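You operate a simulated robot arm through the tools that you are given. There is no shell and no other tool. Be economical: measure what you need, move in short steps, check, and stop when the job is done.

You are at the controls of a simulated robot arm. One attempt, no reset.

Task
Fit the spring named on the lever stand into the clamp base and tighten the clamp lever.
Fine: cover off on to the rubber mat and pressed back on before the lever; the orange pin must come out.

The check looks at the end state, three seconds after you hand in, the way a careful person would. Anything else that was tipped, shoved, dropped, spilled or broken makes it a failure. A push-on lid holds only when it is set on centred and level and pressed home; a screw cap is set on level and turned clockwise until tight.

Robot
A 5-joint arm with a two-finger parallel gripper, fixed in place. Base frame: the origin is at the foot of the arm, x ahead of it, y to its left, z up; the work surface is at about z = 0. Readings come in m, degrees, newtons and seconds.
With the tool pointing down near the work surface it reaches from about 0.26 to 0.6 m from the base axis. Its first joint turns from -66.0 to 66.0 degrees. The tool tilts only in the upright plane through the base axis and itself; it spins freely about its own axis. Payload 1.57 kg.
Tool frame: the origin (TCP) lies between the finger pads and is the grasp point; the fingertips stand 0.03 m ahead of it; z points along the fingers, y is the line along which they close. The gripper opens to 0.08 m. The fingers are 0.017 m wide and 0.012 m thick; the gripper's body (0.04 by 0.082 m) begins 0.08 m behind the TCP.
Orientation is that of the tool frame in the base frame, as [roll, pitch, yaw] about the fixed x, y, z axes, in that order (R = Rz(yaw) Ry(pitch) Rx(roll)). With the fingers straight down and closing along the base's y, the tool's x points along the base's -x, its y along +y and its z along -z.

Tools
- The arm moves only by the tool move_arm. Its argument "increments" is a list of rows, each a list of 3 entries, a list of its own where there are three numbers: the shift along the tool's x, y, z in m, then the turn, a rotation vector about the tool's x, y, z in degrees, then the opening in per cent of the stroke, from 0 (shut) to 100 (fully open). In form: [[[x, y, z], [wx, wy, wz], claw], ...]. A call has 1 to 10 rows; each row shifts and turns the commanded pose from where the row before left it, along the tool's axes as they then stand. Each row takes 0.2 s and may step no farther than 0.05 m and 8.6 degrees from the row before; otherwise, or with a gripper value out of range, the whole call is refused. A pose out of reach is approached as far as the arm can. The call stops where the force on the tool passes 60 N (or 10 N more than at its start, if that is more) or the arm is blocked; 0.2 s more then pass. Each finger travels about 0.153 m/s and halts on what it meets, pressing with about 30 N; the grip force reading is that of the motor and also rises with nothing between the fingers. The clock runs only during rows and for 0.2 s after the last one: add rows that do not move to give the fingers time. It gives the time, the measured TCP pose, the force on the tool (base axes), the opening and the grip force at its end, in the units of the frame above (readings bear some noise), with the torque about the TCP (base axes, N m) and any sound that the robot's microphone picked up.
- Cameras (640 x 400 px; columns grow to the right, rows downward): "scene" is fixed at [0.0576, 0.4275, 0.5197]; the picture's right is [-0.39, -0.92, 0.00], its down [-0.57, 0.24, -0.79] and it looks along [0.72, -0.30, -0.62] (base axes); focal length 318 px, centre (320, 200). "wrist" rides on the gripper at [0.072, -0.007, -0.122] in the tool frame; the picture's right is [0.09, 1.00, 0.00], its down [-0.84, 0.08, -0.54] and it looks along [-0.54, 0.05, 0.84] (tool axes); focal length 238 px, centre (320, 200). There is no depth. A picture from a camera that has moved, and an enlarged one, comes with that camera's place and axes in the base frame and with its lens.
- grab_frame(camera): a new picture of that camera. It takes no simulated time.
- enlarge(camera, box): a new picture of the part [left, top, right, bottom] of that camera's present view, enlarged. It takes no simulated time.
- sign_off(): hands the job in; it is judged then, once.

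Go step by step. Nothing tells you positions but the pictures and the camera data: compare them with the known pose of the tool, close in by small moves and look again before you grip or let go. The budget is 120 turns and 68 pictures, counting those below and the enlarged ones. Unless the task says otherwise, let go and move clear before handing in, and close with one line.

The tools are called after "Emit:" as name(argument=value, ...) on one line, values as JSON. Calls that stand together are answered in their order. move_arm: Moves the arm, as the interface text tells. Its arguments: {"type":"object","properties":{"increments":{"type":"array"}},"required":["increments"]} The other tools are called the same way: grab_frame (camera) takes a picture; enlarge (camera, box) takes an enlarged picture of a part of a camera's view; sign_off () hands the job in.

At the start:

```text
t: 0.0
tcp_pos: [0.4257, 0.1036, 0.3003]
ee_rot: [-180.0, 0.0, -180.0]
ft_force: [1.0, 0.1, -0.5]
moment: [0.05, 0.0, 0.02]
gripper_width: 0.0801
finger_force: 0.0
```

scene: 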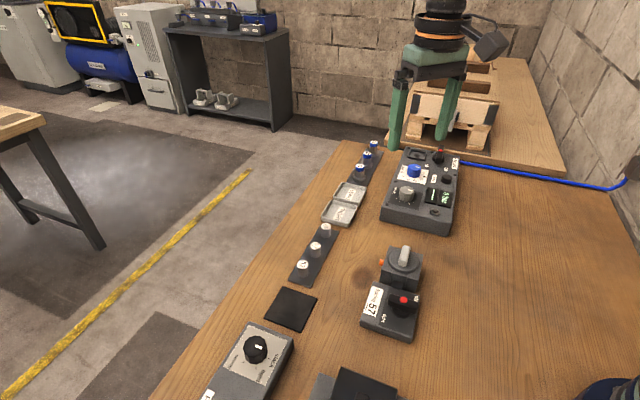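
wrist: 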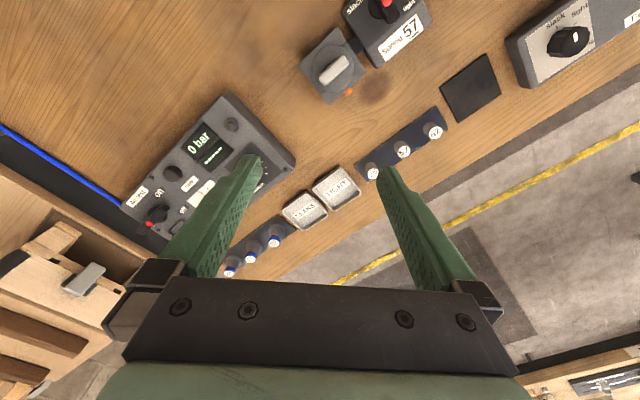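

I see a bench with a control panel, small springs or caps on racks, a clamp base with an orange pin, a lever stand labelled "Spring 57", and a rubber mat. I'll look closer first.

Emit:
enlarge(camera="scene", box=[340, 230, 440, 350])

Emit:
enlarge(camera="scene", box=[280, 130, 480, 290])

Emit:
enlarge(camera="wrist", box=[280, 0, 460, 190])

Emit:
enlarge(camera="scene", box=[190, 280, 420, 400])

```text
3.33 times, centred on (390, 290) of scene
camera zoom: at [0.0576, 0.4275, 0.5197], right [-0.39, -0.92, 0.0], down [-0.57, 0.24, -0.79], along [0.72, -0.3, -0.62], focal length 1061 px, centre (87, -100)
```

zoom: 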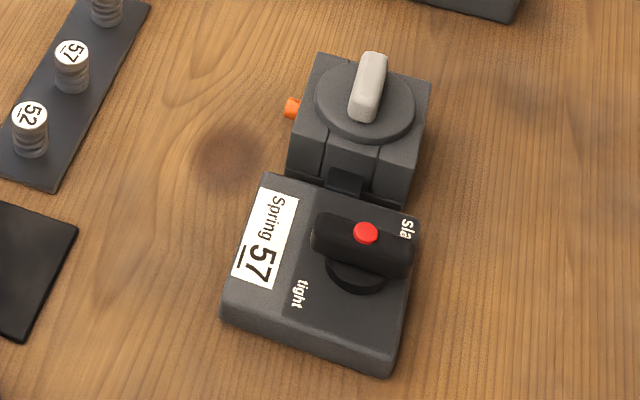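

```text
2.50 times, centred on (380, 210) of scene
camera zoom: at [0.0576, 0.4275, 0.5197], right [-0.39, -0.92, 0.0], down [-0.57, 0.24, -0.79], along [0.72, -0.3, -0.62], focal length 796 px, centre (170, 175)
```

zoom: 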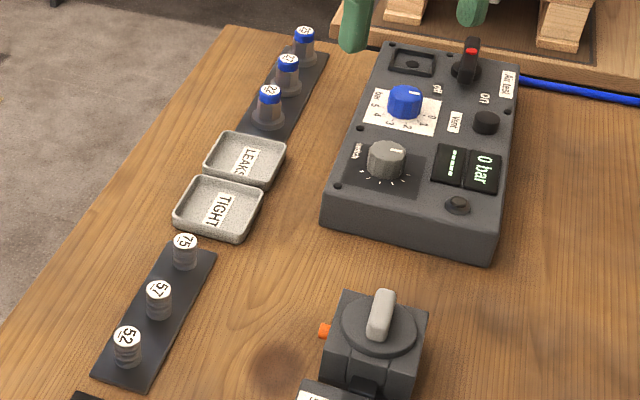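

```text
2.11 times, centred on (370, 95) of wrist
camera zoom: at [0.3537, 0.0965, 0.4226], right [-0.09, 1.0, 0.0], down [0.84, 0.08, 0.54], along [0.54, 0.05, -0.84], focal length 502 px, centre (215, 421)
```

zoom: 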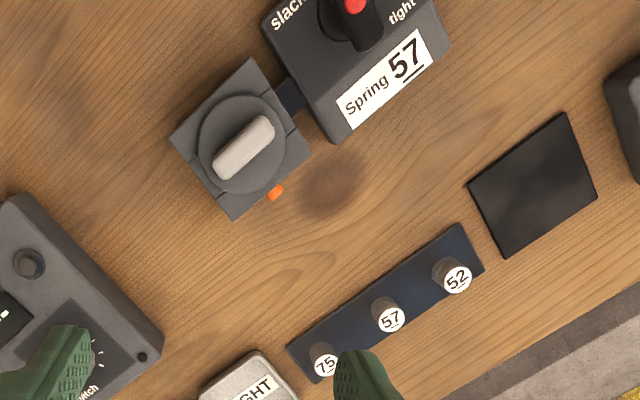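

```text
2.78 times, centred on (305, 340) of scene
camera zoom: at [0.0576, 0.4275, 0.5197], right [-0.39, -0.92, 0.0], down [-0.57, 0.24, -0.79], along [0.72, -0.3, -0.62], focal length 886 px, centre (362, -190)
```

zoom: 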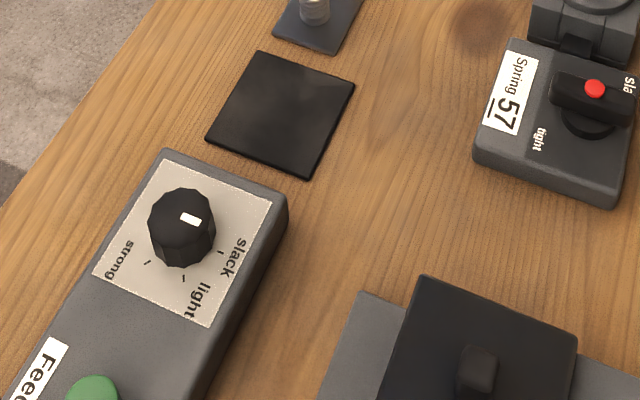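

The 57 spring is the middle one on the rack near (0.49, 0.253). The clamp is at about (0.379, 0.117), with its orange pin near (0.407, 0.145, 0.023). I'll move above the pin with the tool turned to line up with the block and look again.

Emit:
move_arm(increments=[[[0.009, 0.02, 0.03], [0, 0, 0], 100], [[0.01, 0.021, 0.035], [0, 0, 0], 100], [[0, 0, 0.035], [0, 0, -8.2], 100], [[0, 0, 0], [0, 0, -8.2], 100], [[0, 0, 0], [0, 0, -8.2], 100], [[0, 0, 0], [0, 0, -8.2], 100], [[0, 0, 0], [0, 0, -8.2], 100], [[0, 0, 0], [0, 0, 0], 100]])

Emit:
grab_frame(camera="wrist")

```text
t: 1.8
tcp_pos: [0.4062, 0.1444, 0.2013]
ee_rot: [180.0, 0.0, -138.8]
ft_force: [0.5, 0.1, 0.1]
moment: [-0.05, -0.01, -0.03]
gripper_width: 0.0801
finger_force: 0.2
```

```text
61 pictures are left
camera wrist: at [0.3569, 0.0918, 0.3235], right [-0.72, 0.69, 0.0], down [0.58, 0.61, 0.54], along [0.37, 0.39, -0.84], focal length 238 px, centre (320, 200)
```

wrist: 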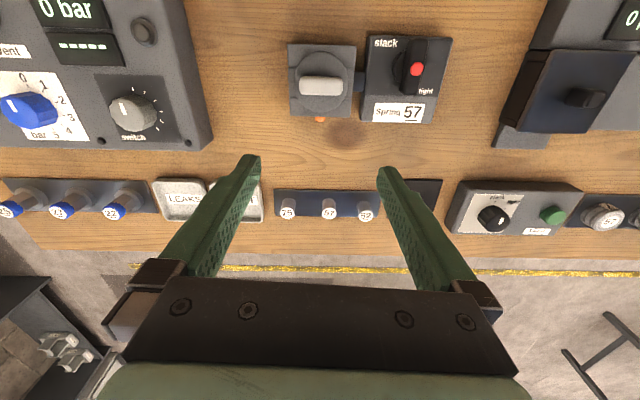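

The tool is now nearly aligned with the block. I'll zoom in on the clamp and the lever.

Emit:
enlarge(camera="wrist", box=[270, 20, 470, 145])

Emit:
enlarge(camera="wrist", box=[250, 150, 450, 250])

```text
3.20 times, centred on (370, 82) of wrist
camera zoom: at [0.3569, 0.0918, 0.3235], right [-0.72, 0.69, 0.0], down [0.58, 0.61, 0.54], along [0.37, 0.39, -0.84], focal length 763 px, centre (160, 576)
```

zoom: 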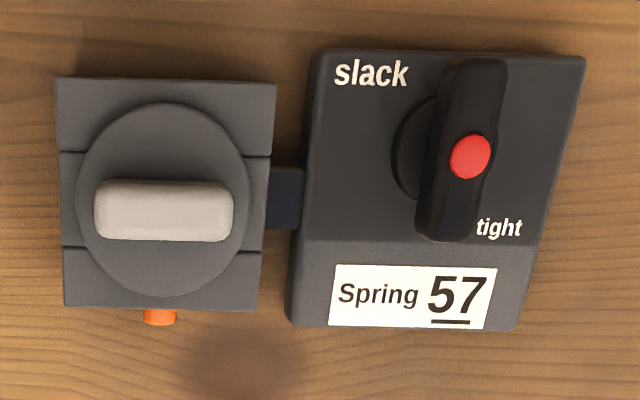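

```text
3.20 times, centred on (350, 200) of wrist
camera zoom: at [0.3569, 0.0918, 0.3235], right [-0.72, 0.69, 0.0], down [0.58, 0.61, 0.54], along [0.37, 0.39, -0.84], focal length 763 px, centre (224, 200)
```

zoom: 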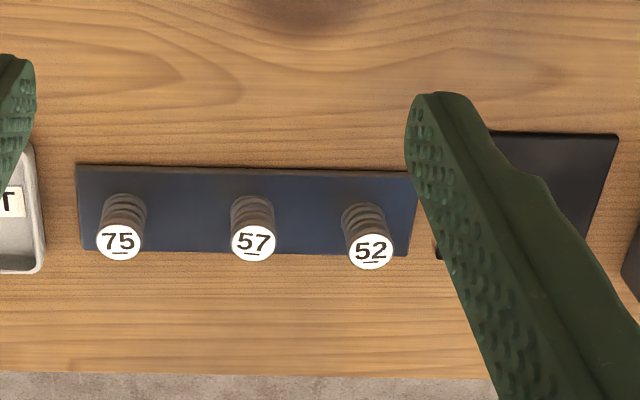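

The block sits at 45° with its centre near (0.378, 0.116), and the pin is on its centre line facing (+x, +y). I'll finish aligning, half close the gripper and descend to just above the pin.

Emit:
move_arm(increments=[[[0, 0, 0], [0, 0, -3.8], 50], [[-0.006, 0, 0.03], [0, 0, 0], 45], [[0, 0, 0.04], [0, 0, 0], 45], [[0, 0, 0.04], [0, 0, 0], 45], [[0, 0, 0.021], [0, 0, 0], 45], [[0, 0, 0], [0, 0, 0], 45]])

Emit:
grab_frame(camera="wrist")

Emit:
enlarge(camera="scene", box=[320, 200, 460, 300])

```text
t: 3.2
tcp_pos: [0.4119, 0.1471, 0.0693]
ee_rot: [180.0, 0.0, -135.2]
ft_force: [-0.9, 0.5, 0.6]
moment: [-0.03, 0.01, 0.02]
gripper_width: 0.0363
finger_force: 0.1
```

```text
58 pictures are left
camera wrist: at [0.3657, 0.0922, 0.1916], right [-0.77, 0.64, 0.0], down [0.54, 0.64, 0.54], along [0.35, 0.42, -0.84], focal length 238 px, centre (320, 200)
```

wrist: 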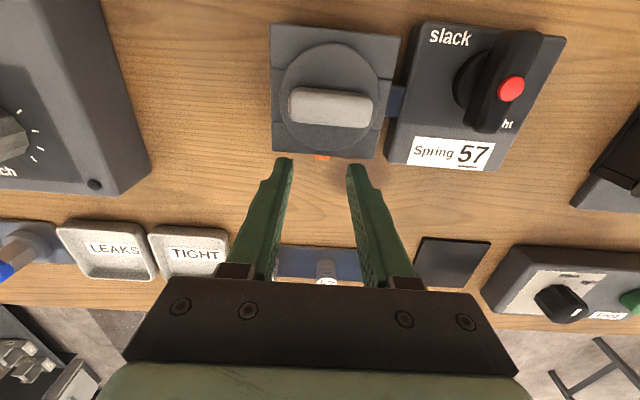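

```text
4.00 times, centred on (390, 250) of scene
camera zoom: at [0.0576, 0.4275, 0.5197], right [-0.39, -0.92, 0.0], down [-0.57, 0.24, -0.79], along [0.72, -0.3, -0.62], focal length 1273 px, centre (40, 0)
```

zoom: 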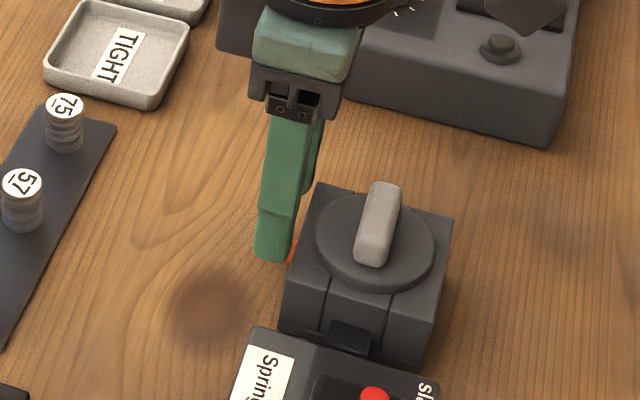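

The fingers straddle the pin and are well clear of the block and the stand. I'll go down to pin height and close.

Emit:
move_arm(increments=[[[0, 0.0015, 0.013], [0, 0, 0], 45], [[0, 0, 0.014], [0, 0, 0], 45], [[0, 0, 0], [0, 0, 0], 45], [[0, 0, 0], [0, 0, 0], 20], [[0, 0, 0], [0, 0, 0], 5], [[0, 0, 0], [0, 0, 0], 5], [[0, 0, 0], [0, 0, 0], 5]])

Emit:
enlarge(camera="wrist", box=[240, 100, 400, 200])

Emit:
enlarge(camera="scene", box=[350, 220, 430, 300])

```text
t: 4.8
tcp_pos: [0.4089, 0.1506, 0.042]
ee_rot: [-180.0, 0.0, -135.3]
ft_force: [7.7, -8.0, -3.7]
moment: [-0.09, -0.26, 0.08]
gripper_width: 0.0141
finger_force: 6.0
```

```text
4.00 times, centred on (320, 150) of wrist
camera zoom: at [0.3637, 0.0942, 0.1648], right [-0.77, 0.64, 0.0], down [0.54, 0.64, 0.54], along [0.35, 0.42, -0.84], focal length 953 px, centre (320, 400)
```

zoom: 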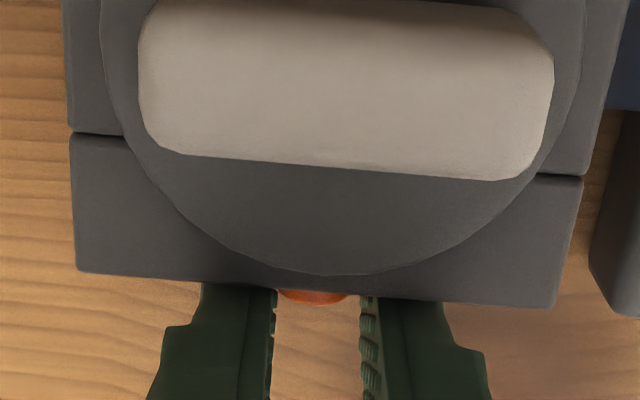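

```text
5.00 times, centred on (390, 260) of scene
camera zoom: at [0.0576, 0.4275, 0.5197], right [-0.39, -0.92, 0.0], down [-0.57, 0.24, -0.79], along [0.72, -0.3, -0.62], focal length 1591 px, centre (-30, -100)
```

zoom: 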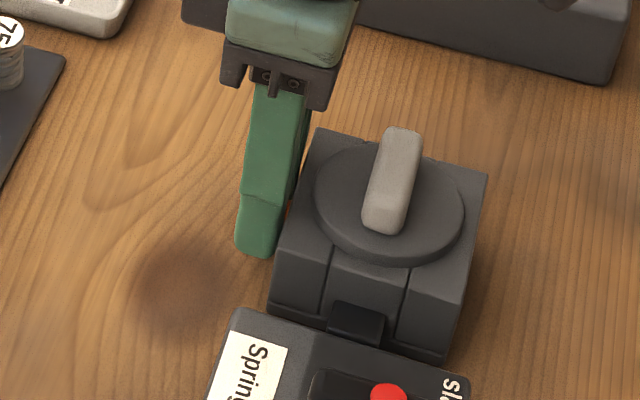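

The fingers are contacting the pin slightly off-centre, with about 11 N sideways. I'll shift a little and close fully.

Emit:
move_arm(increments=[[[0, -0.002, 0], [0, 0, 0], 5], [[0, 0, 0], [0, 0, 0], 0], [[0, 0, 0], [0, 0, 0], 0], [[0, 0, 0], [0, 0, 0], 0]])

```text
t: 5.8
tcp_pos: [0.4105, 0.1489, 0.0416]
ee_rot: [-179.9, 0.0, -135.0]
ft_force: [0.7, -0.8, 3.6]
moment: [-0.07, 0.05, 0.06]
gripper_width: 0.0109
finger_force: 29.0
```

The pin is gripped (10.9 mm, 29 N, balanced). I'll pull it straight out along its axis.

Emit:
move_arm(increments=[[[-0.003, 0, 0], [0, 0, 0], 0], [[-0.005, 0, 0], [0, 0, 0], 0], [[-0.008, 0, 0], [0, 0, 0], 0], [[-0.01, 0, 0], [0, 0, 0], 0], [[-0.01, 0, 0], [0, 0, 0], 0], [[0, 0, 0], [0, 0, 0], 0]])

Emit:
enlarge(camera="scene", box=[320, 210, 440, 310])

Emit:
grab_frame(camera="wrist")

```text
t: 7.2
tcp_pos: [0.4367, 0.1738, 0.0427]
ee_rot: [180.0, 0.1, -135.2]
ft_force: [-0.7, -0.4, -0.2]
moment: [-0.01, 0.0, 0.01]
gripper_width: 0.0001
finger_force: 21.2
```

```text
4.00 times, centred on (380, 260) of scene
camera zoom: at [0.0576, 0.4275, 0.5197], right [-0.39, -0.92, 0.0], down [-0.57, 0.24, -0.79], along [0.72, -0.3, -0.62], focal length 1273 px, centre (80, -40)
```

zoom: 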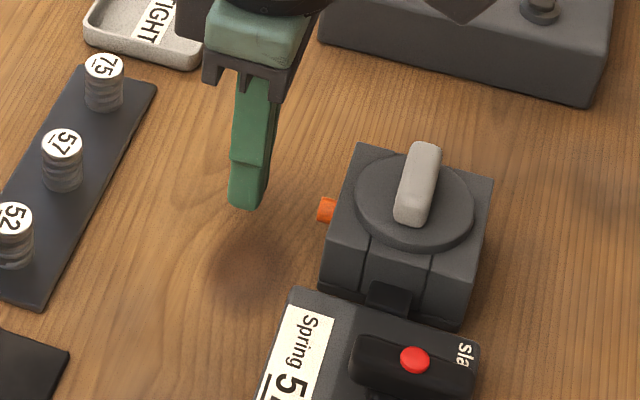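

```text
53 pictures are left
camera wrist: at [0.3912, 0.1184, 0.1645], right [-0.77, 0.64, 0.0], down [0.54, 0.64, 0.54], along [0.35, 0.42, -0.84], focal length 238 px, centre (320, 200)
```

wrist: 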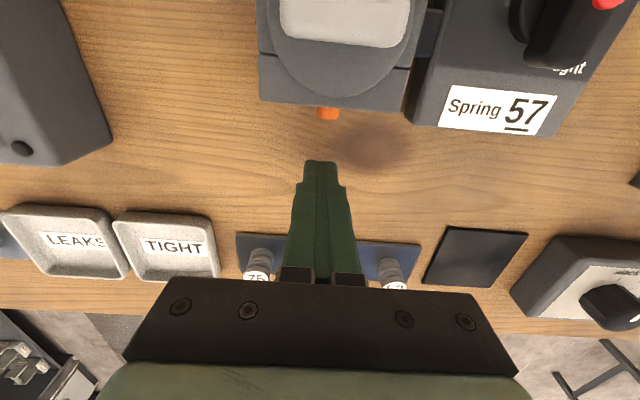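

The fingers slipped off and the pin is still in its hole. I'll grip again, a bit lower and closer to the block, and pull more slowly.

Emit:
move_arm(increments=[[[0, 0, 0], [0, 0, 0], 30], [[0.01, 0, 0.002], [0, 0, 0], 30], [[0.01, 0, 0.001], [0, 0, 0], 30], [[0.01, 0, 0], [0, 0, 0], 30], [[0.008, 0, 0], [0, 0, 0], 30], [[0, 0, 0], [0, 0, 0], 30]])

```text
t: 8.6
tcp_pos: [0.4086, 0.1471, 0.039]
ee_rot: [-180.0, 0.1, -135.1]
ft_force: [4.5, 4.8, -4.7]
moment: [0.1, 0.01, 0.08]
gripper_width: 0.0238
finger_force: 0.0
```

I'm lightly touching the block face, so I'll back off 1.5 mm and close on the pin.

Emit:
move_arm(increments=[[[-0.0015, 0, 0], [0, 0, 0], 30], [[0, 0, 0], [0, 0, 0], 10], [[0, 0, 0], [0, 0, 0], 0], [[0, 0, 0], [0, 0, 0], 0], [[0, 0, 0], [0, 0, 0], 0]])

Emit:
enlarge(camera="scene", box=[350, 220, 430, 300])

```text
t: 9.8
tcp_pos: [0.409, 0.1481, 0.0406]
ee_rot: [179.9, -0.1, -135.2]
ft_force: [1.4, -2.2, 0.1]
moment: [-0.32, 0.29, 0.03]
gripper_width: 0.0109
finger_force: 28.3
```

```text
5.00 times, centred on (390, 260) of scene
camera zoom: at [0.0576, 0.4275, 0.5197], right [-0.39, -0.92, 0.0], down [-0.57, 0.24, -0.79], along [0.72, -0.3, -0.62], focal length 1591 px, centre (-30, -100)
```

zoom: 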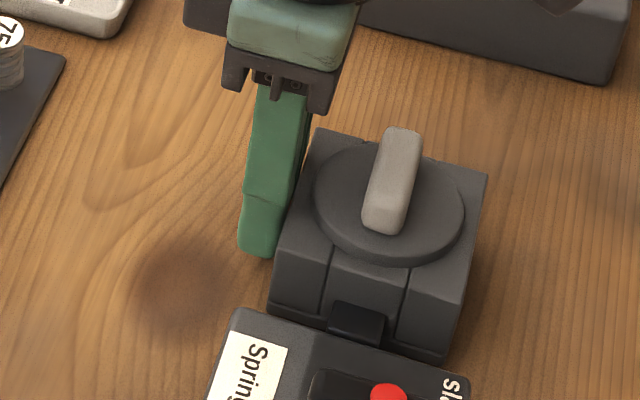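

The pin is gripped again. Pulling slowly now, 1 mm per row.

Emit:
move_arm(increments=[[[-0.001, 0, 0], [0, 0, 0], 0], [[-0.001, 0, 0], [0, 0, 0], 0], [[-0.001, 0, 0], [0, 0, 0], 0], [[0, 0, 0], [0, 0, 0], 0]])

```text
t: 10.8
tcp_pos: [0.4126, 0.151, 0.0408]
ee_rot: [-180.0, 0.0, -135.1]
ft_force: [-7.2, 6.0, 2.2]
moment: [0.51, -0.24, -0.02]
gripper_width: 0.0109
finger_force: 28.4
```

Emit:
move_arm(increments=[[[-0.001, 0.0007, 0], [0, 0, 0], 0], [[-0.001, 0, 0], [0, 0, 0], 0], [[-0.001, 0, 0], [0, 0, 0], 0], [[0, 0, 0], [0, 0, 0], 0]])

Emit:
enlarge(camera="scene", box=[350, 220, 430, 300])

```text
t: 11.8
tcp_pos: [0.4133, 0.1529, 0.0382]
ee_rot: [180.0, 0.0, -135.1]
ft_force: [-4.3, 2.5, 4.3]
moment: [-0.1, 0.24, 0.0]
gripper_width: 0.011
finger_force: 28.6
```

```text
5.00 times, centred on (390, 260) of scene
camera zoom: at [0.0576, 0.4275, 0.5197], right [-0.39, -0.92, 0.0], down [-0.57, 0.24, -0.79], along [0.72, -0.3, -0.62], focal length 1591 px, centre (-30, -100)
```

zoom: 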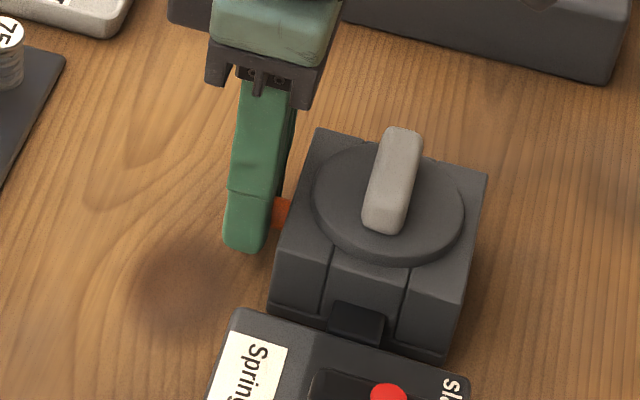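

Emit:
move_arm(increments=[[[-0.001, 0, 0], [0, 0, 0], 0], [[-0.001, 0, 0], [0, 0, 0], 0], [[-0.001, 0, 0], [0, 0, 0], 0], [[-0.001, 0, 0], [0, 0, 0], 0], [[-0.001, 0, 0], [0, 0, 0], 0], [[0, 0, 0], [0, 0, 0], 0]])

Emit:
enlarge(camera="scene", box=[350, 220, 430, 300])

```text
t: 13.2
tcp_pos: [0.4162, 0.1556, 0.0392]
ee_rot: [-179.9, -0.1, -135.3]
ft_force: [-9.2, -3.2, 17.2]
moment: [-0.15, 0.29, 0.02]
gripper_width: 0.0113
finger_force: 28.4
```

```text
5.00 times, centred on (390, 260) of scene
camera zoom: at [0.0575, 0.4275, 0.5198], right [-0.39, -0.92, 0.0], down [-0.57, 0.24, -0.79], along [0.72, -0.3, -0.62], focal length 1591 px, centre (-30, -100)
```

zoom: 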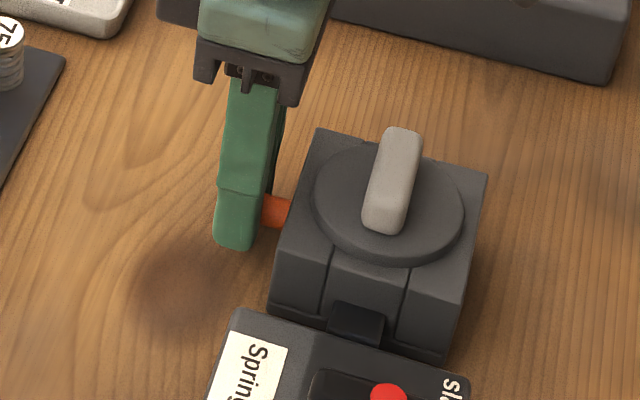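

Emit:
enlarge(camera="wrist", box=[270, 90, 370, 170])

```text
5.00 times, centred on (320, 130) of wrist
camera zoom: at [0.3718, 0.1001, 0.1619], right [-0.77, 0.64, 0.0], down [0.54, 0.65, 0.54], along [0.35, 0.42, -0.84], focal length 1192 px, centre (320, 550)
```

zoom: 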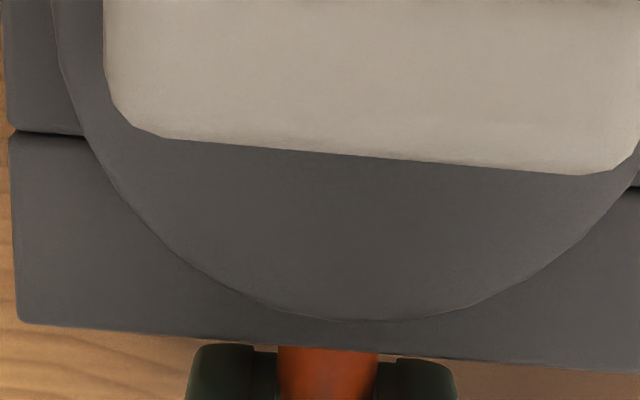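

Emit:
move_arm(increments=[[[-0.001, 0, -0.001], [0, 0, 0], 0], [[-0.0015, 0, 0], [0, 0, 0], 0], [[-0.0015, 0, 0], [0, 0, 0], 0], [[-0.0015, 0, 0], [0, 0, 0], 0], [[-0.0015, 0, 0], [0, 0, 0], 0], [[0, 0, 0], [0, 0, 0], 0]])

Emit:
enlarge(camera="scene", box=[350, 220, 430, 300])

```text
t: 14.6
tcp_pos: [0.4219, 0.1595, 0.0408]
ee_rot: [179.9, -0.2, -135.1]
ft_force: [-2.6, -25.5, -7.6]
moment: [-0.53, 0.12, 0.05]
gripper_width: 0.011
finger_force: 29.1
```

```text
5.00 times, centred on (390, 260) of scene
camera zoom: at [0.0577, 0.4276, 0.5197], right [-0.39, -0.92, 0.0], down [-0.57, 0.24, -0.79], along [0.72, -0.3, -0.62], focal length 1591 px, centre (-30, -100)
```

zoom: 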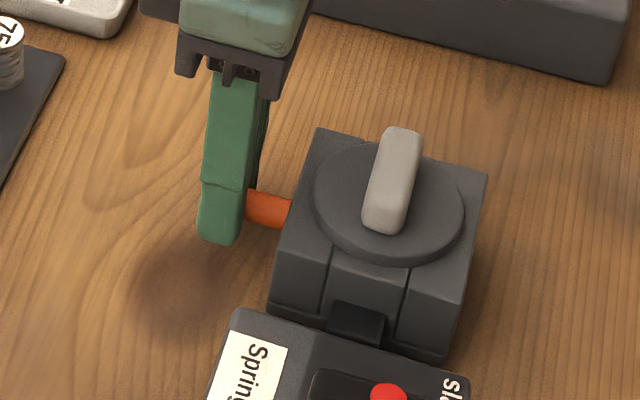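

The pin is coming out; about 17 mm shows now. I'll keep pulling with a small side correction.

Emit:
move_arm(increments=[[[-0.001, -0.001, 0.0005], [0, 0, 0], 0], [[-0.0015, 0, 0], [0, 0, 0], 0], [[-0.0015, 0, 0], [0, 0, 0], 0], [[-0.0015, 0, 0], [0, 0, 0], 0], [[-0.0015, 0, 0], [0, 0, 0], 0], [[-0.0015, 0, 0], [0, 0, 0], 0], [[0, 0, 0], [0, 0, 0], 0]])

Emit:
enlarge(camera="scene", box=[350, 220, 430, 300])

```text
t: 16.2
tcp_pos: [0.4281, 0.1672, 0.0387]
ee_rot: [-179.9, 0.0, -135.1]
ft_force: [-0.2, -0.4, 0.1]
moment: [0.01, 0.0, 0.0]
gripper_width: 0.0
finger_force: 21.0
```

```text
5.00 times, centred on (390, 260) of scene
camera zoom: at [0.0576, 0.4275, 0.5197], right [-0.39, -0.92, 0.0], down [-0.57, 0.24, -0.79], along [0.72, -0.3, -0.62], focal length 1591 px, centre (-30, -100)
```

zoom: 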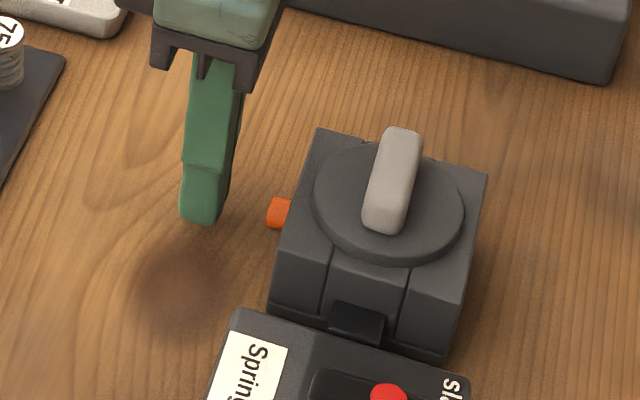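

The pin sprang back in, so it is a spring-loaded indicator. I read "must come out" as it popping out once the clamp is properly tightened, so I'll leave it. Next is the cover: I'll raise, move over the block centre and turn to grip the bar.

Emit:
move_arm(increments=[[[0, 0, -0.04], [0, 0, 0], 0], [[0, 0, -0.04], [0, 0, 0], 50], [[0.036, 0, -0.03], [0, 0, 8.2], 60], [[0, 0, 0], [0, 0, 8.2], 60], [[0, 0, 0], [0, 0, 8.2], 60], [[0, 0, 0], [0, 0, 8.2], 60], [[0, 0, 0], [0, 0, 8.2], 60], [[0, 0, 0], [0, 0, 8.2], 60]])

Emit:
move_arm(increments=[[[0, 0, 0], [0, 0, 8.2], 60], [[0, 0, 0], [0, 0, 8.2], 60], [[0, 0, 0], [0, 0, 8.2], 60], [[0, 0, 0], [0, 0, 8.2], 60], [[0, 0, 0], [0, 0, 8], 60], [[0, -0.0354, 0], [0, 0, 0], 60], [[0, 0, 0], [0, 0, 0], 60]])

Emit:
grab_frame(camera="wrist")

```text
t: 18.0
tcp_pos: [0.4041, 0.1405, 0.149]
ee_rot: [180.0, 0.1, 175.5]
ft_force: [0.1, -0.2, -0.3]
moment: [0.0, 0.04, -0.01]
gripper_width: 0.0478
finger_force: 0.1
```

```text
t: 19.6
tcp_pos: [0.377, 0.1146, 0.1487]
ee_rot: [180.0, 0.0, 134.8]
ft_force: [-0.3, 0.5, -0.5]
moment: [0.01, -0.03, 0.02]
gripper_width: 0.0479
finger_force: 0.1
```

```text
46 pictures are left
camera wrist: at [0.3224, 0.1612, 0.2714], right [0.64, 0.77, 0.0], down [0.64, -0.54, 0.54], along [0.42, -0.35, -0.84], focal length 238 px, centre (320, 200)
```

wrist: 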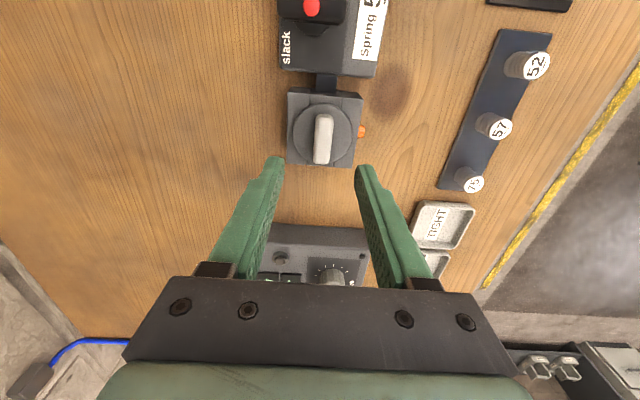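

Emit:
move_arm(increments=[[[0, 0.0032, 0.03], [0, 0, 0], 50], [[0, 0, 0.03], [0, 0, 0], 50], [[0, 0, 0], [0, 0, 0], 50]])

Emit:
enlarge(camera="scene", box=[350, 200, 450, 300])

Emit:
enlarge(camera="wrist", box=[240, 80, 400, 200])

```text
t: 20.4
tcp_pos: [0.3795, 0.1179, 0.0871]
ee_rot: [-180.0, 0.1, 134.8]
ft_force: [-0.2, 0.9, -0.3]
moment: [0.01, 0.0, -0.01]
gripper_width: 0.0401
finger_force: 0.0
```

```text
4.00 times, centred on (400, 250) of scene
camera zoom: at [0.0576, 0.4275, 0.5197], right [-0.39, -0.92, 0.0], down [-0.57, 0.24, -0.79], along [0.72, -0.3, -0.62], focal length 1273 px, centre (0, 0)
```

zoom: 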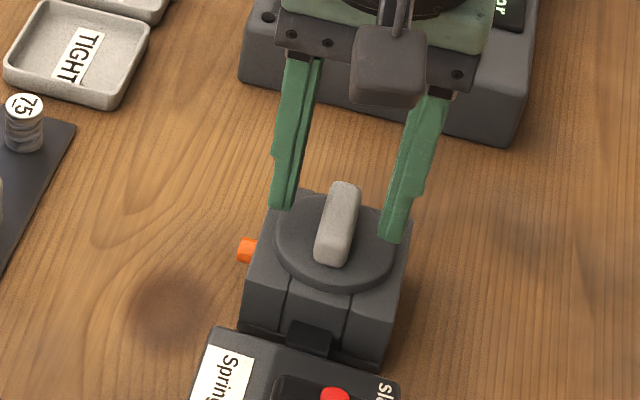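

```text
3.33 times, centred on (320, 140) of wrist
camera zoom: at [0.3264, 0.1636, 0.2107], right [0.64, 0.77, 0.0], down [0.64, -0.54, 0.54], along [0.42, -0.35, -0.84], focal length 794 px, centre (320, 400)
```

zoom: 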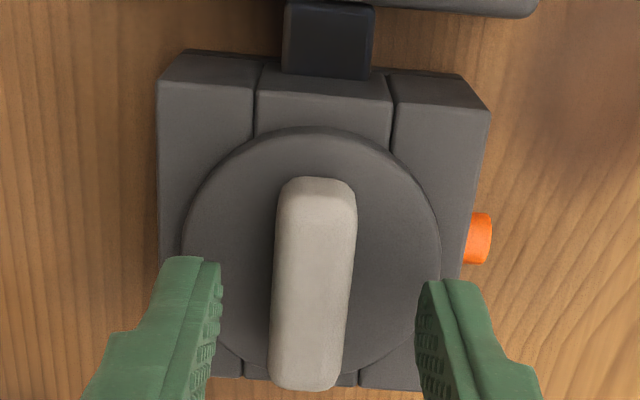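

Emit:
move_arm(increments=[[[0.0005, -0.0005, 0.005], [0, 0, 0], 50], [[0, 0, 0.003], [0, 0, 0], 50], [[0, 0, 0], [0, 0, 0], 50]])

Emit:
enlarge(camera="scene", box=[380, 220, 430, 280])

```text
t: 21.2
tcp_pos: [0.3808, 0.1186, 0.0818]
ee_rot: [180.0, 0.0, 134.8]
ft_force: [-1.0, -0.4, -0.2]
moment: [0.04, -0.03, -0.02]
gripper_width: 0.0402
finger_force: 0.0
```

```text
6.67 times, centred on (405, 250) of scene
camera zoom: at [0.0576, 0.4275, 0.5197], right [-0.39, -0.92, 0.0], down [-0.57, 0.24, -0.79], along [0.72, -0.3, -0.62], focal length 2122 px, centre (-247, -133)
```

zoom: 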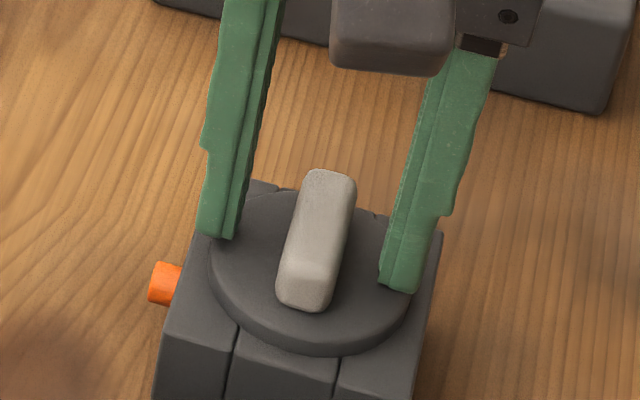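

The fingers are symmetric around the bar, just above the disc. I'll nudge over and close.

Emit:
move_arm(increments=[[[0, -0.001, 0], [0, 0, 0], 40], [[0, 0, 0], [0, 0, 0], 25], [[0, 0, 0], [0, 0, 0], 15], [[0, 0, 0], [0, 0, 0], 10], [[0, 0, 0], [0, 0, 0], 10]])

```text
t: 22.4
tcp_pos: [0.3788, 0.1173, 0.0799]
ee_rot: [-179.9, -0.1, 134.8]
ft_force: [-5.3, -10.6, 5.4]
moment: [-0.26, 0.1, 0.05]
gripper_width: 0.0152
finger_force: 29.5
```

Emit:
move_arm(increments=[[[0, -0.0015, 0], [0, 0, 0], 5], [[0, 0, 0], [0, 0, 0], 0], [[0, 0, 0], [0, 0, 0], 0]])

```text
t: 23.2
tcp_pos: [0.3787, 0.1173, 0.0811]
ee_rot: [-180.0, 0.1, 134.9]
ft_force: [0.4, -0.1, -0.2]
moment: [-0.01, 0.0, -0.02]
gripper_width: 0.015
finger_force: 30.3
heard: snap
```

I heard a snap, so I'll look before moving.

Emit:
enlarge(camera="scene", box=[360, 210, 440, 310])

Emit:
enlarge(camera="wrist", box=[240, 80, 400, 200])

```text
4.00 times, centred on (400, 260) of scene
camera zoom: at [0.0576, 0.4275, 0.5197], right [-0.39, -0.92, 0.0], down [-0.57, 0.24, -0.79], along [0.72, -0.3, -0.62], focal length 1273 px, centre (0, -40)
```

zoom: 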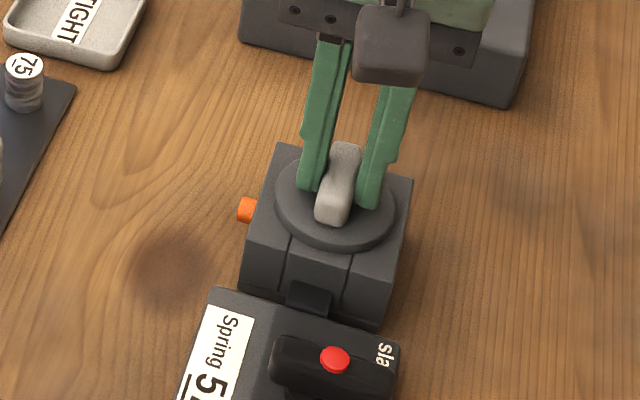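

```text
3.33 times, centred on (320, 140) of wrist
camera zoom: at [0.3237, 0.1626, 0.2035], right [0.64, 0.77, 0.0], down [0.64, -0.54, 0.54], along [0.42, -0.35, -0.84], focal length 794 px, centre (320, 400)
```

zoom: 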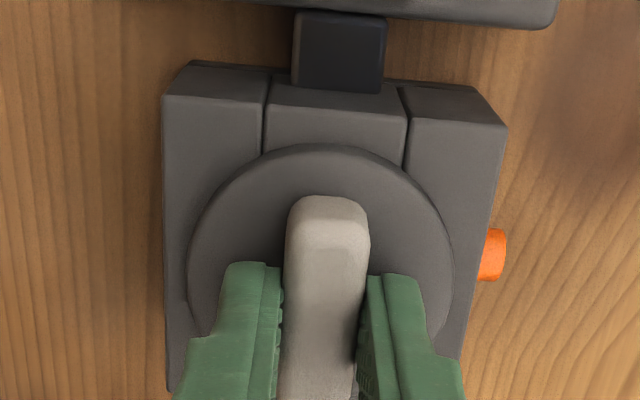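

The cover seems to have unsnapped and is held. Lifting it straight up.

Emit:
move_arm(increments=[[[0, 0, -0.005], [0, 0, 0], 0], [[0, 0, -0.01], [0, 0, 0], 0], [[0, 0, -0.02], [0, 0, 0], 0], [[0, 0, -0.03], [0, 0, 0], 0], [[0, 0, -0.015], [0, 0, 0], 0], [[0, 0, 0], [0, 0, 0], 0]])

Emit:
enlarge(camera="scene", box=[340, 160, 460, 300])

```text
t: 24.6
tcp_pos: [0.3789, 0.1152, 0.1624]
ee_rot: [-179.9, 0.1, 134.8]
ft_force: [0.3, -0.4, 0.1]
moment: [-0.01, 0.03, -0.01]
gripper_width: 0.0
finger_force: 20.9
```

```text
2.86 times, centred on (400, 230) of scene
camera zoom: at [0.0576, 0.4275, 0.5197], right [-0.39, -0.92, 0.0], down [-0.57, 0.24, -0.79], along [0.72, -0.3, -0.62], focal length 909 px, centre (91, 114)
```

zoom: 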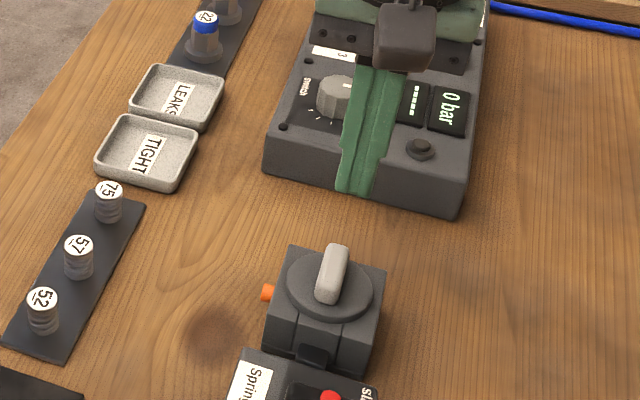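

The fingers slipped off the bar. I'll take a deeper grip, find the disc by touch, and lift slowly.

Emit:
move_arm(increments=[[[0, 0.0015, 0], [0, 0, 0], 40], [[0, 0, 0.035], [0, 0, 0], 40], [[0, 0, 0.035], [0, 0, 0], 40], [[0, 0, 0.01], [0, 0, 0], 40], [[0, 0, 0.002], [0, 0, 0], 40], [[0, 0, 0.002], [0, 0, 0], 40], [[0, 0, 0], [0, 0, 0], 40]])

Emit:
enlarge(camera="scene", box=[380, 220, 430, 280])

```text
t: 26.2
tcp_pos: [0.3795, 0.1186, 0.0786]
ee_rot: [179.9, 0.0, 134.8]
ft_force: [-6.6, 0.5, 16.0]
moment: [-0.02, 0.18, 0.01]
gripper_width: 0.0314
finger_force: 0.0
heard: snap
```

```text
6.67 times, centred on (405, 250) of scene
camera zoom: at [0.0575, 0.4275, 0.5198], right [-0.39, -0.92, 0.0], down [-0.57, 0.24, -0.79], along [0.72, -0.3, -0.62], focal length 2122 px, centre (-247, -133)
```

zoom: 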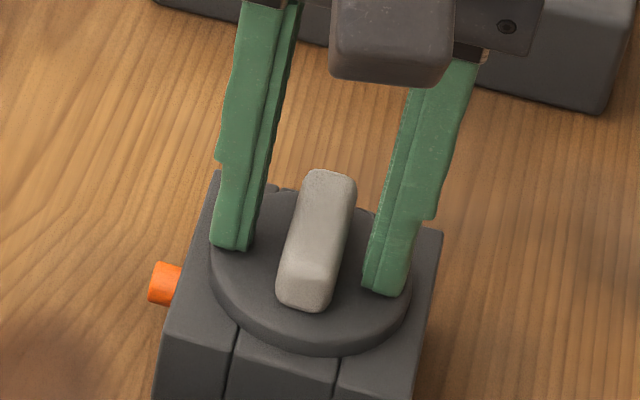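

Contact with the disc at TCP z of about 0.0785, and another snap as the lid pressed back home. So the lid pops on and off freely. I'll grip at this depth.

Emit:
move_arm(increments=[[[0, -0.001, -0.0012], [0, 0, 0], 30], [[0, 0, 0], [0, 0, 0], 20], [[0, 0, 0], [0, 0, 0], 12], [[0, 0, 0], [0, 0, 0], 0], [[0, 0, 0], [0, 0, 0], 0], [[0, 0, 0], [0, 0, 0], 0]])

```text
t: 27.6
tcp_pos: [0.3785, 0.1171, 0.0785]
ee_rot: [179.9, 0.0, 134.9]
ft_force: [-0.1, -0.2, 0.7]
moment: [0.05, -0.01, -0.01]
gripper_width: 0.0151
finger_force: 29.5
heard: snap
```

Emit:
move_arm(increments=[[[0, 0, -0.001], [0, 0, 0], 0], [[0, 0, -0.002], [0, 0, 0], 0], [[0, 0, -0.003], [0, 0, 0], 0], [[0, 0, -0.004], [0, 0, 0], 0], [[0, 0, 0], [0, 0, 0], 0]])

Emit:
enlarge(camera="scene", box=[360, 210, 440, 310])

```text
t: 28.8
tcp_pos: [0.3785, 0.1169, 0.0892]
ee_rot: [-179.9, 0.0, 134.8]
ft_force: [0.2, -0.1, -0.5]
moment: [0.01, 0.01, 0.01]
gripper_width: 0.015
finger_force: 29.9
```

```text
4.00 times, centred on (400, 260) of scene
camera zoom: at [0.0576, 0.4275, 0.5197], right [-0.39, -0.92, 0.0], down [-0.57, 0.24, -0.79], along [0.72, -0.3, -0.62], focal length 1273 px, centre (0, -40)
```

zoom: 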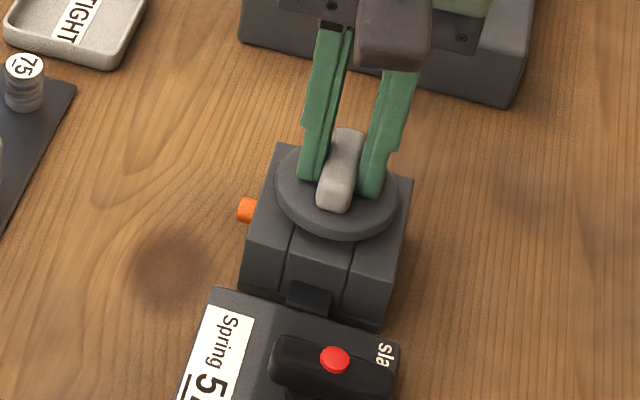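

The lid is lifting with the gripper. I'll raise it and carry it towards the mat.

Emit:
move_arm(increments=[[[0, 0, -0.01], [0, 0, 0], 0], [[0, 0, -0.015], [0, 0, 0], 0], [[0, 0, -0.02], [0, 0, 0], 0], [[0, 0, -0.015], [0, 0, 0], 0], [[0, 0, 0], [0, 0, 0], 0]])

Emit:
move_arm(increments=[[[0.008, 0.008, 0], [0, 0, 0], 0], [[0.017, 0.018, 0], [0, 0, 0], 0], [[0.02, 0.021, 0], [0, 0, 0], 0], [[0.02, 0.021, 0], [0, 0, 0], 0], [[0.02, 0.021, 0], [0, 0, 0], 0], [[0.02, 0.021, 0], [0, 0, 0], 0], [[0.02, 0.021, 0], [0, 0, 0], 0], [[0.02, 0.021, 0], [0, 0, 0], 0], [[0.0145, 0.0159, 0], [0, 0, 0], 0], [[0, 0, 0], [0, 0, 0], 0]])

Emit:
grab_frame(camera="scene")

Emit:
grab_frame(camera="wrist")

```text
t: 30.0
tcp_pos: [0.3794, 0.1184, 0.1502]
ee_rot: [179.9, 0.0, 134.8]
ft_force: [-0.2, 0.7, 0.5]
moment: [0.0, 0.01, -0.02]
gripper_width: 0.0152
finger_force: 30.0
```

```text
t: 32.2
tcp_pos: [0.3858, 0.3473, 0.1483]
ee_rot: [-180.0, 0.1, 134.8]
ft_force: [-0.5, -0.2, -0.4]
moment: [-0.03, 0.0, 0.02]
gripper_width: 0.0149
finger_force: 30.6
```

```text
37 pictures are left
```

scene: 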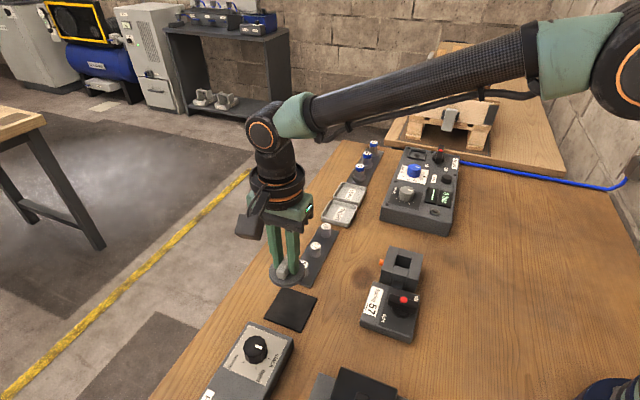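

```text
36 pictures are left
camera wrist: at [0.3306, 0.3939, 0.2706], right [0.64, 0.77, 0.0], down [0.65, -0.54, 0.54], along [0.42, -0.35, -0.84], focal length 238 px, centre (320, 200)
```

wrist: 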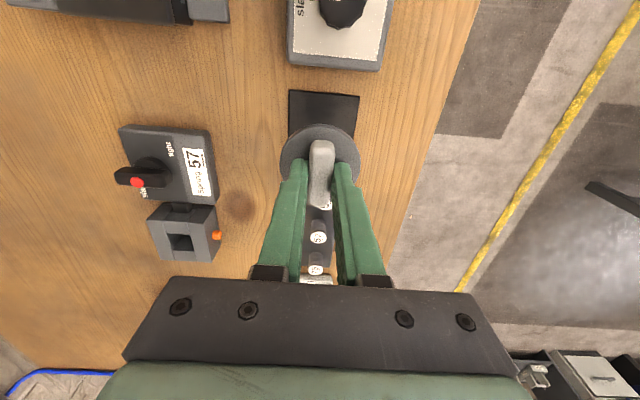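

The lid is held level above the mat, and the open base shows its pocket. I'll lower it gently.

Emit:
move_arm(increments=[[[0, 0, 0.03], [0, 0, 0], 0], [[0, 0, 0.03], [0, 0, 0], 0], [[0, 0, 0.02], [0, 0, 0], 0], [[0, 0, 0.006], [0, 0, 0], 0], [[0, 0, 0], [0, 0, 0], 0]])

Emit:
enlarge(camera="scene", box=[240, 240, 360, 350])

```text
t: 33.4
tcp_pos: [0.3857, 0.3479, 0.0624]
ee_rot: [-179.9, 0.0, 134.8]
ft_force: [0.0, 0.5, -0.4]
moment: [0.03, -0.03, 0.01]
gripper_width: 0.0149
finger_force: 29.7
```

```text
3.64 times, centred on (300, 295) of scene
camera zoom: at [0.0576, 0.4275, 0.5197], right [-0.39, -0.92, 0.0], down [-0.57, 0.24, -0.79], along [0.72, -0.3, -0.62], focal length 1157 px, centre (393, -146)
```

zoom: 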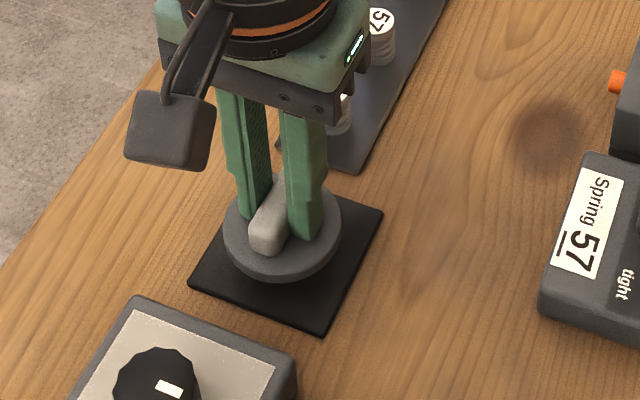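

Emit:
move_arm(increments=[[[0, 0, 0.004], [0, 0, 0], 0], [[0, 0, 0.003], [0, 0, 0], 0], [[0, 0, 0.002], [0, 0, 0], 0], [[0, 0, 0.002], [0, 0, 0], 0], [[0, 0, 0], [0, 0, 0], 0]])

```text
t: 34.6
tcp_pos: [0.3841, 0.347, 0.0517]
ee_rot: [180.0, 0.0, 134.8]
ft_force: [-0.2, -0.3, -0.8]
moment: [0.0, -0.02, 0.0]
gripper_width: 0.0151
finger_force: 30.0
```

Emit:
move_arm(increments=[[[0, 0, 0.002], [0, 0, 0], 0], [[0, 0, 0.002], [0, 0, 0], 0], [[0, 0, 0.002], [0, 0, 0], 0], [[0, 0, 0], [0, 0, 0], 0]])

```text
t: 35.6
tcp_pos: [0.3854, 0.3478, 0.0454]
ee_rot: [-179.9, 0.1, 134.9]
ft_force: [0.5, -0.6, -0.4]
moment: [-0.02, 0.01, 0.01]
gripper_width: 0.0151
finger_force: 29.3
```

Emit:
move_arm(increments=[[[0, 0, 0.0015], [0, 0, 0], 0], [[0, 0, 0.0015], [0, 0, 0], 0], [[0, 0, 0], [0, 0, 0], 0]])

Emit:
enlarge(camera="scene", box=[240, 250, 340, 350])

```text
t: 36.4
tcp_pos: [0.3847, 0.3481, 0.0428]
ee_rot: [-180.0, 0.0, 134.7]
ft_force: [0.1, -0.6, -0.5]
moment: [0.02, 0.04, 0.01]
gripper_width: 0.0149
finger_force: 29.7
```

```text
4.00 times, centred on (290, 300) of scene
camera zoom: at [0.0576, 0.4275, 0.5197], right [-0.39, -0.92, 0.0], down [-0.57, 0.24, -0.79], along [0.72, -0.3, -0.62], focal length 1273 px, centre (440, -200)
```

zoom: 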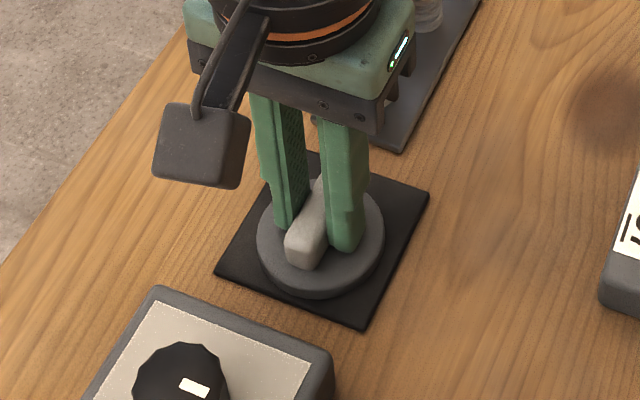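

Emit:
move_arm(increments=[[[0, 0, 0.0015], [0, 0, 0], 0], [[0, 0, 0.0015], [0, 0, 0], 0], [[0, 0, 0], [0, 0, 0], 0]])

```text
t: 37.2
tcp_pos: [0.3842, 0.3484, 0.0426]
ee_rot: [180.0, 0.0, 134.9]
ft_force: [-11.1, -9.7, 32.5]
moment: [-0.31, 0.38, 0.0]
gripper_width: 0.0151
finger_force: 30.2
```

Contact with the mat. I'll ease the load, open, and go up.

Emit:
move_arm(increments=[[[0, 0, -0.0024], [0, 0, 0], 0], [[0, 0, 0], [0, 0, 0], 10], [[0, 0, 0], [0, 0, 0], 25], [[0, 0, 0], [0, 0, 0], 45], [[0, 0, 0], [0, 0, 0], 45]])

Emit:
move_arm(increments=[[[0, 0, -0.02], [0, 0, 0], 45], [[0, 0, -0.03], [0, 0, 0], 45], [[0, 0, -0.04], [0, 0, 0], 45], [[0, 0, -0.02], [0, 0, 0], 45], [[0, 0, 0], [0, 0, 0], 45]])

Emit:
grab_frame(camera="wrist")

```text
t: 38.4
tcp_pos: [0.384, 0.3485, 0.0421]
ee_rot: [-180.0, 0.0, 134.9]
ft_force: [1.9, 3.1, 6.2]
moment: [0.04, -0.03, -0.01]
gripper_width: 0.0337
finger_force: 0.0
```

```text
t: 39.6
tcp_pos: [0.3827, 0.3479, 0.153]
ee_rot: [-180.0, 0.0, 134.7]
ft_force: [-0.3, 0.2, -0.9]
moment: [0.05, -0.03, 0.01]
gripper_width: 0.0361
finger_force: 0.0
```

```text
33 pictures are left
camera wrist: at [0.3286, 0.3947, 0.2766], right [0.64, 0.77, 0.0], down [0.65, -0.54, 0.54], along [0.42, -0.35, -0.84], focal length 238 px, centre (320, 200)
```

wrist: 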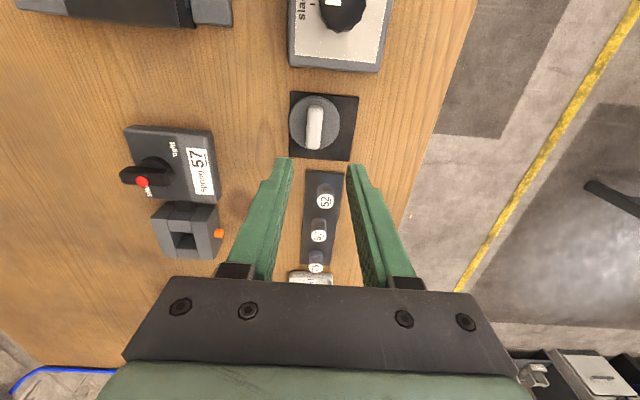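

The lid rests level on the mat. Now I'll look at the pocket and the springs.

Emit:
enlarge(camera="wrist", box=[110, 110, 250, 280])

Emit:
enlarge(camera="scene", box=[350, 230, 450, 350])

Emit:
enlarge(camera="scene", box=[280, 210, 350, 290])

```text
2.35 times, centred on (180, 195) of wrist
camera zoom: at [0.3286, 0.3947, 0.2766], right [0.64, 0.77, 0.0], down [0.65, -0.54, 0.54], along [0.42, -0.35, -0.84], focal length 561 px, centre (649, 212)
```

zoom: 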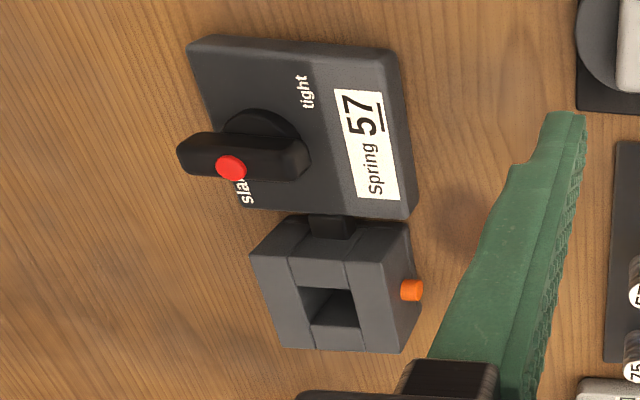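

```text
3.33 times, centred on (400, 290) of scene
camera zoom: at [0.0576, 0.4275, 0.5197], right [-0.39, -0.92, 0.0], down [-0.57, 0.24, -0.79], along [0.72, -0.3, -0.62], focal length 1061 px, centre (53, -100)
```

zoom: 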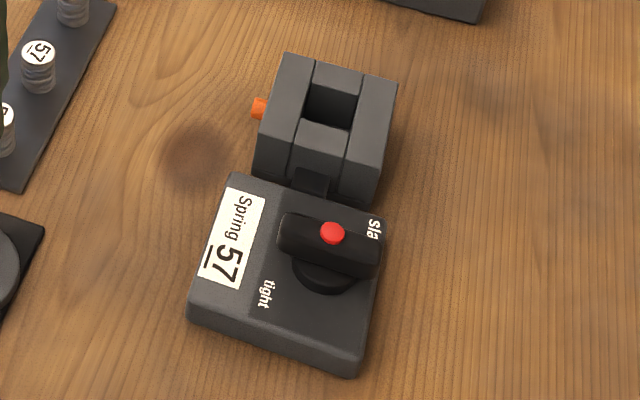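

```text
5.00 times, centred on (315, 250) of scene
camera zoom: at [0.0576, 0.4275, 0.5197], right [-0.39, -0.92, 0.0], down [-0.57, 0.24, -0.79], along [0.72, -0.3, -0.62], focal length 1591 px, centre (345, -50)
```

zoom: 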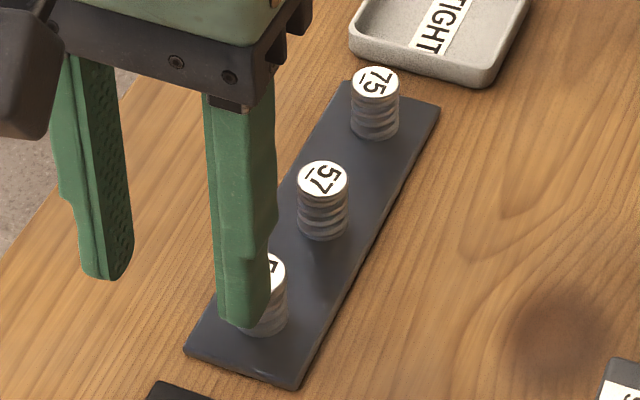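

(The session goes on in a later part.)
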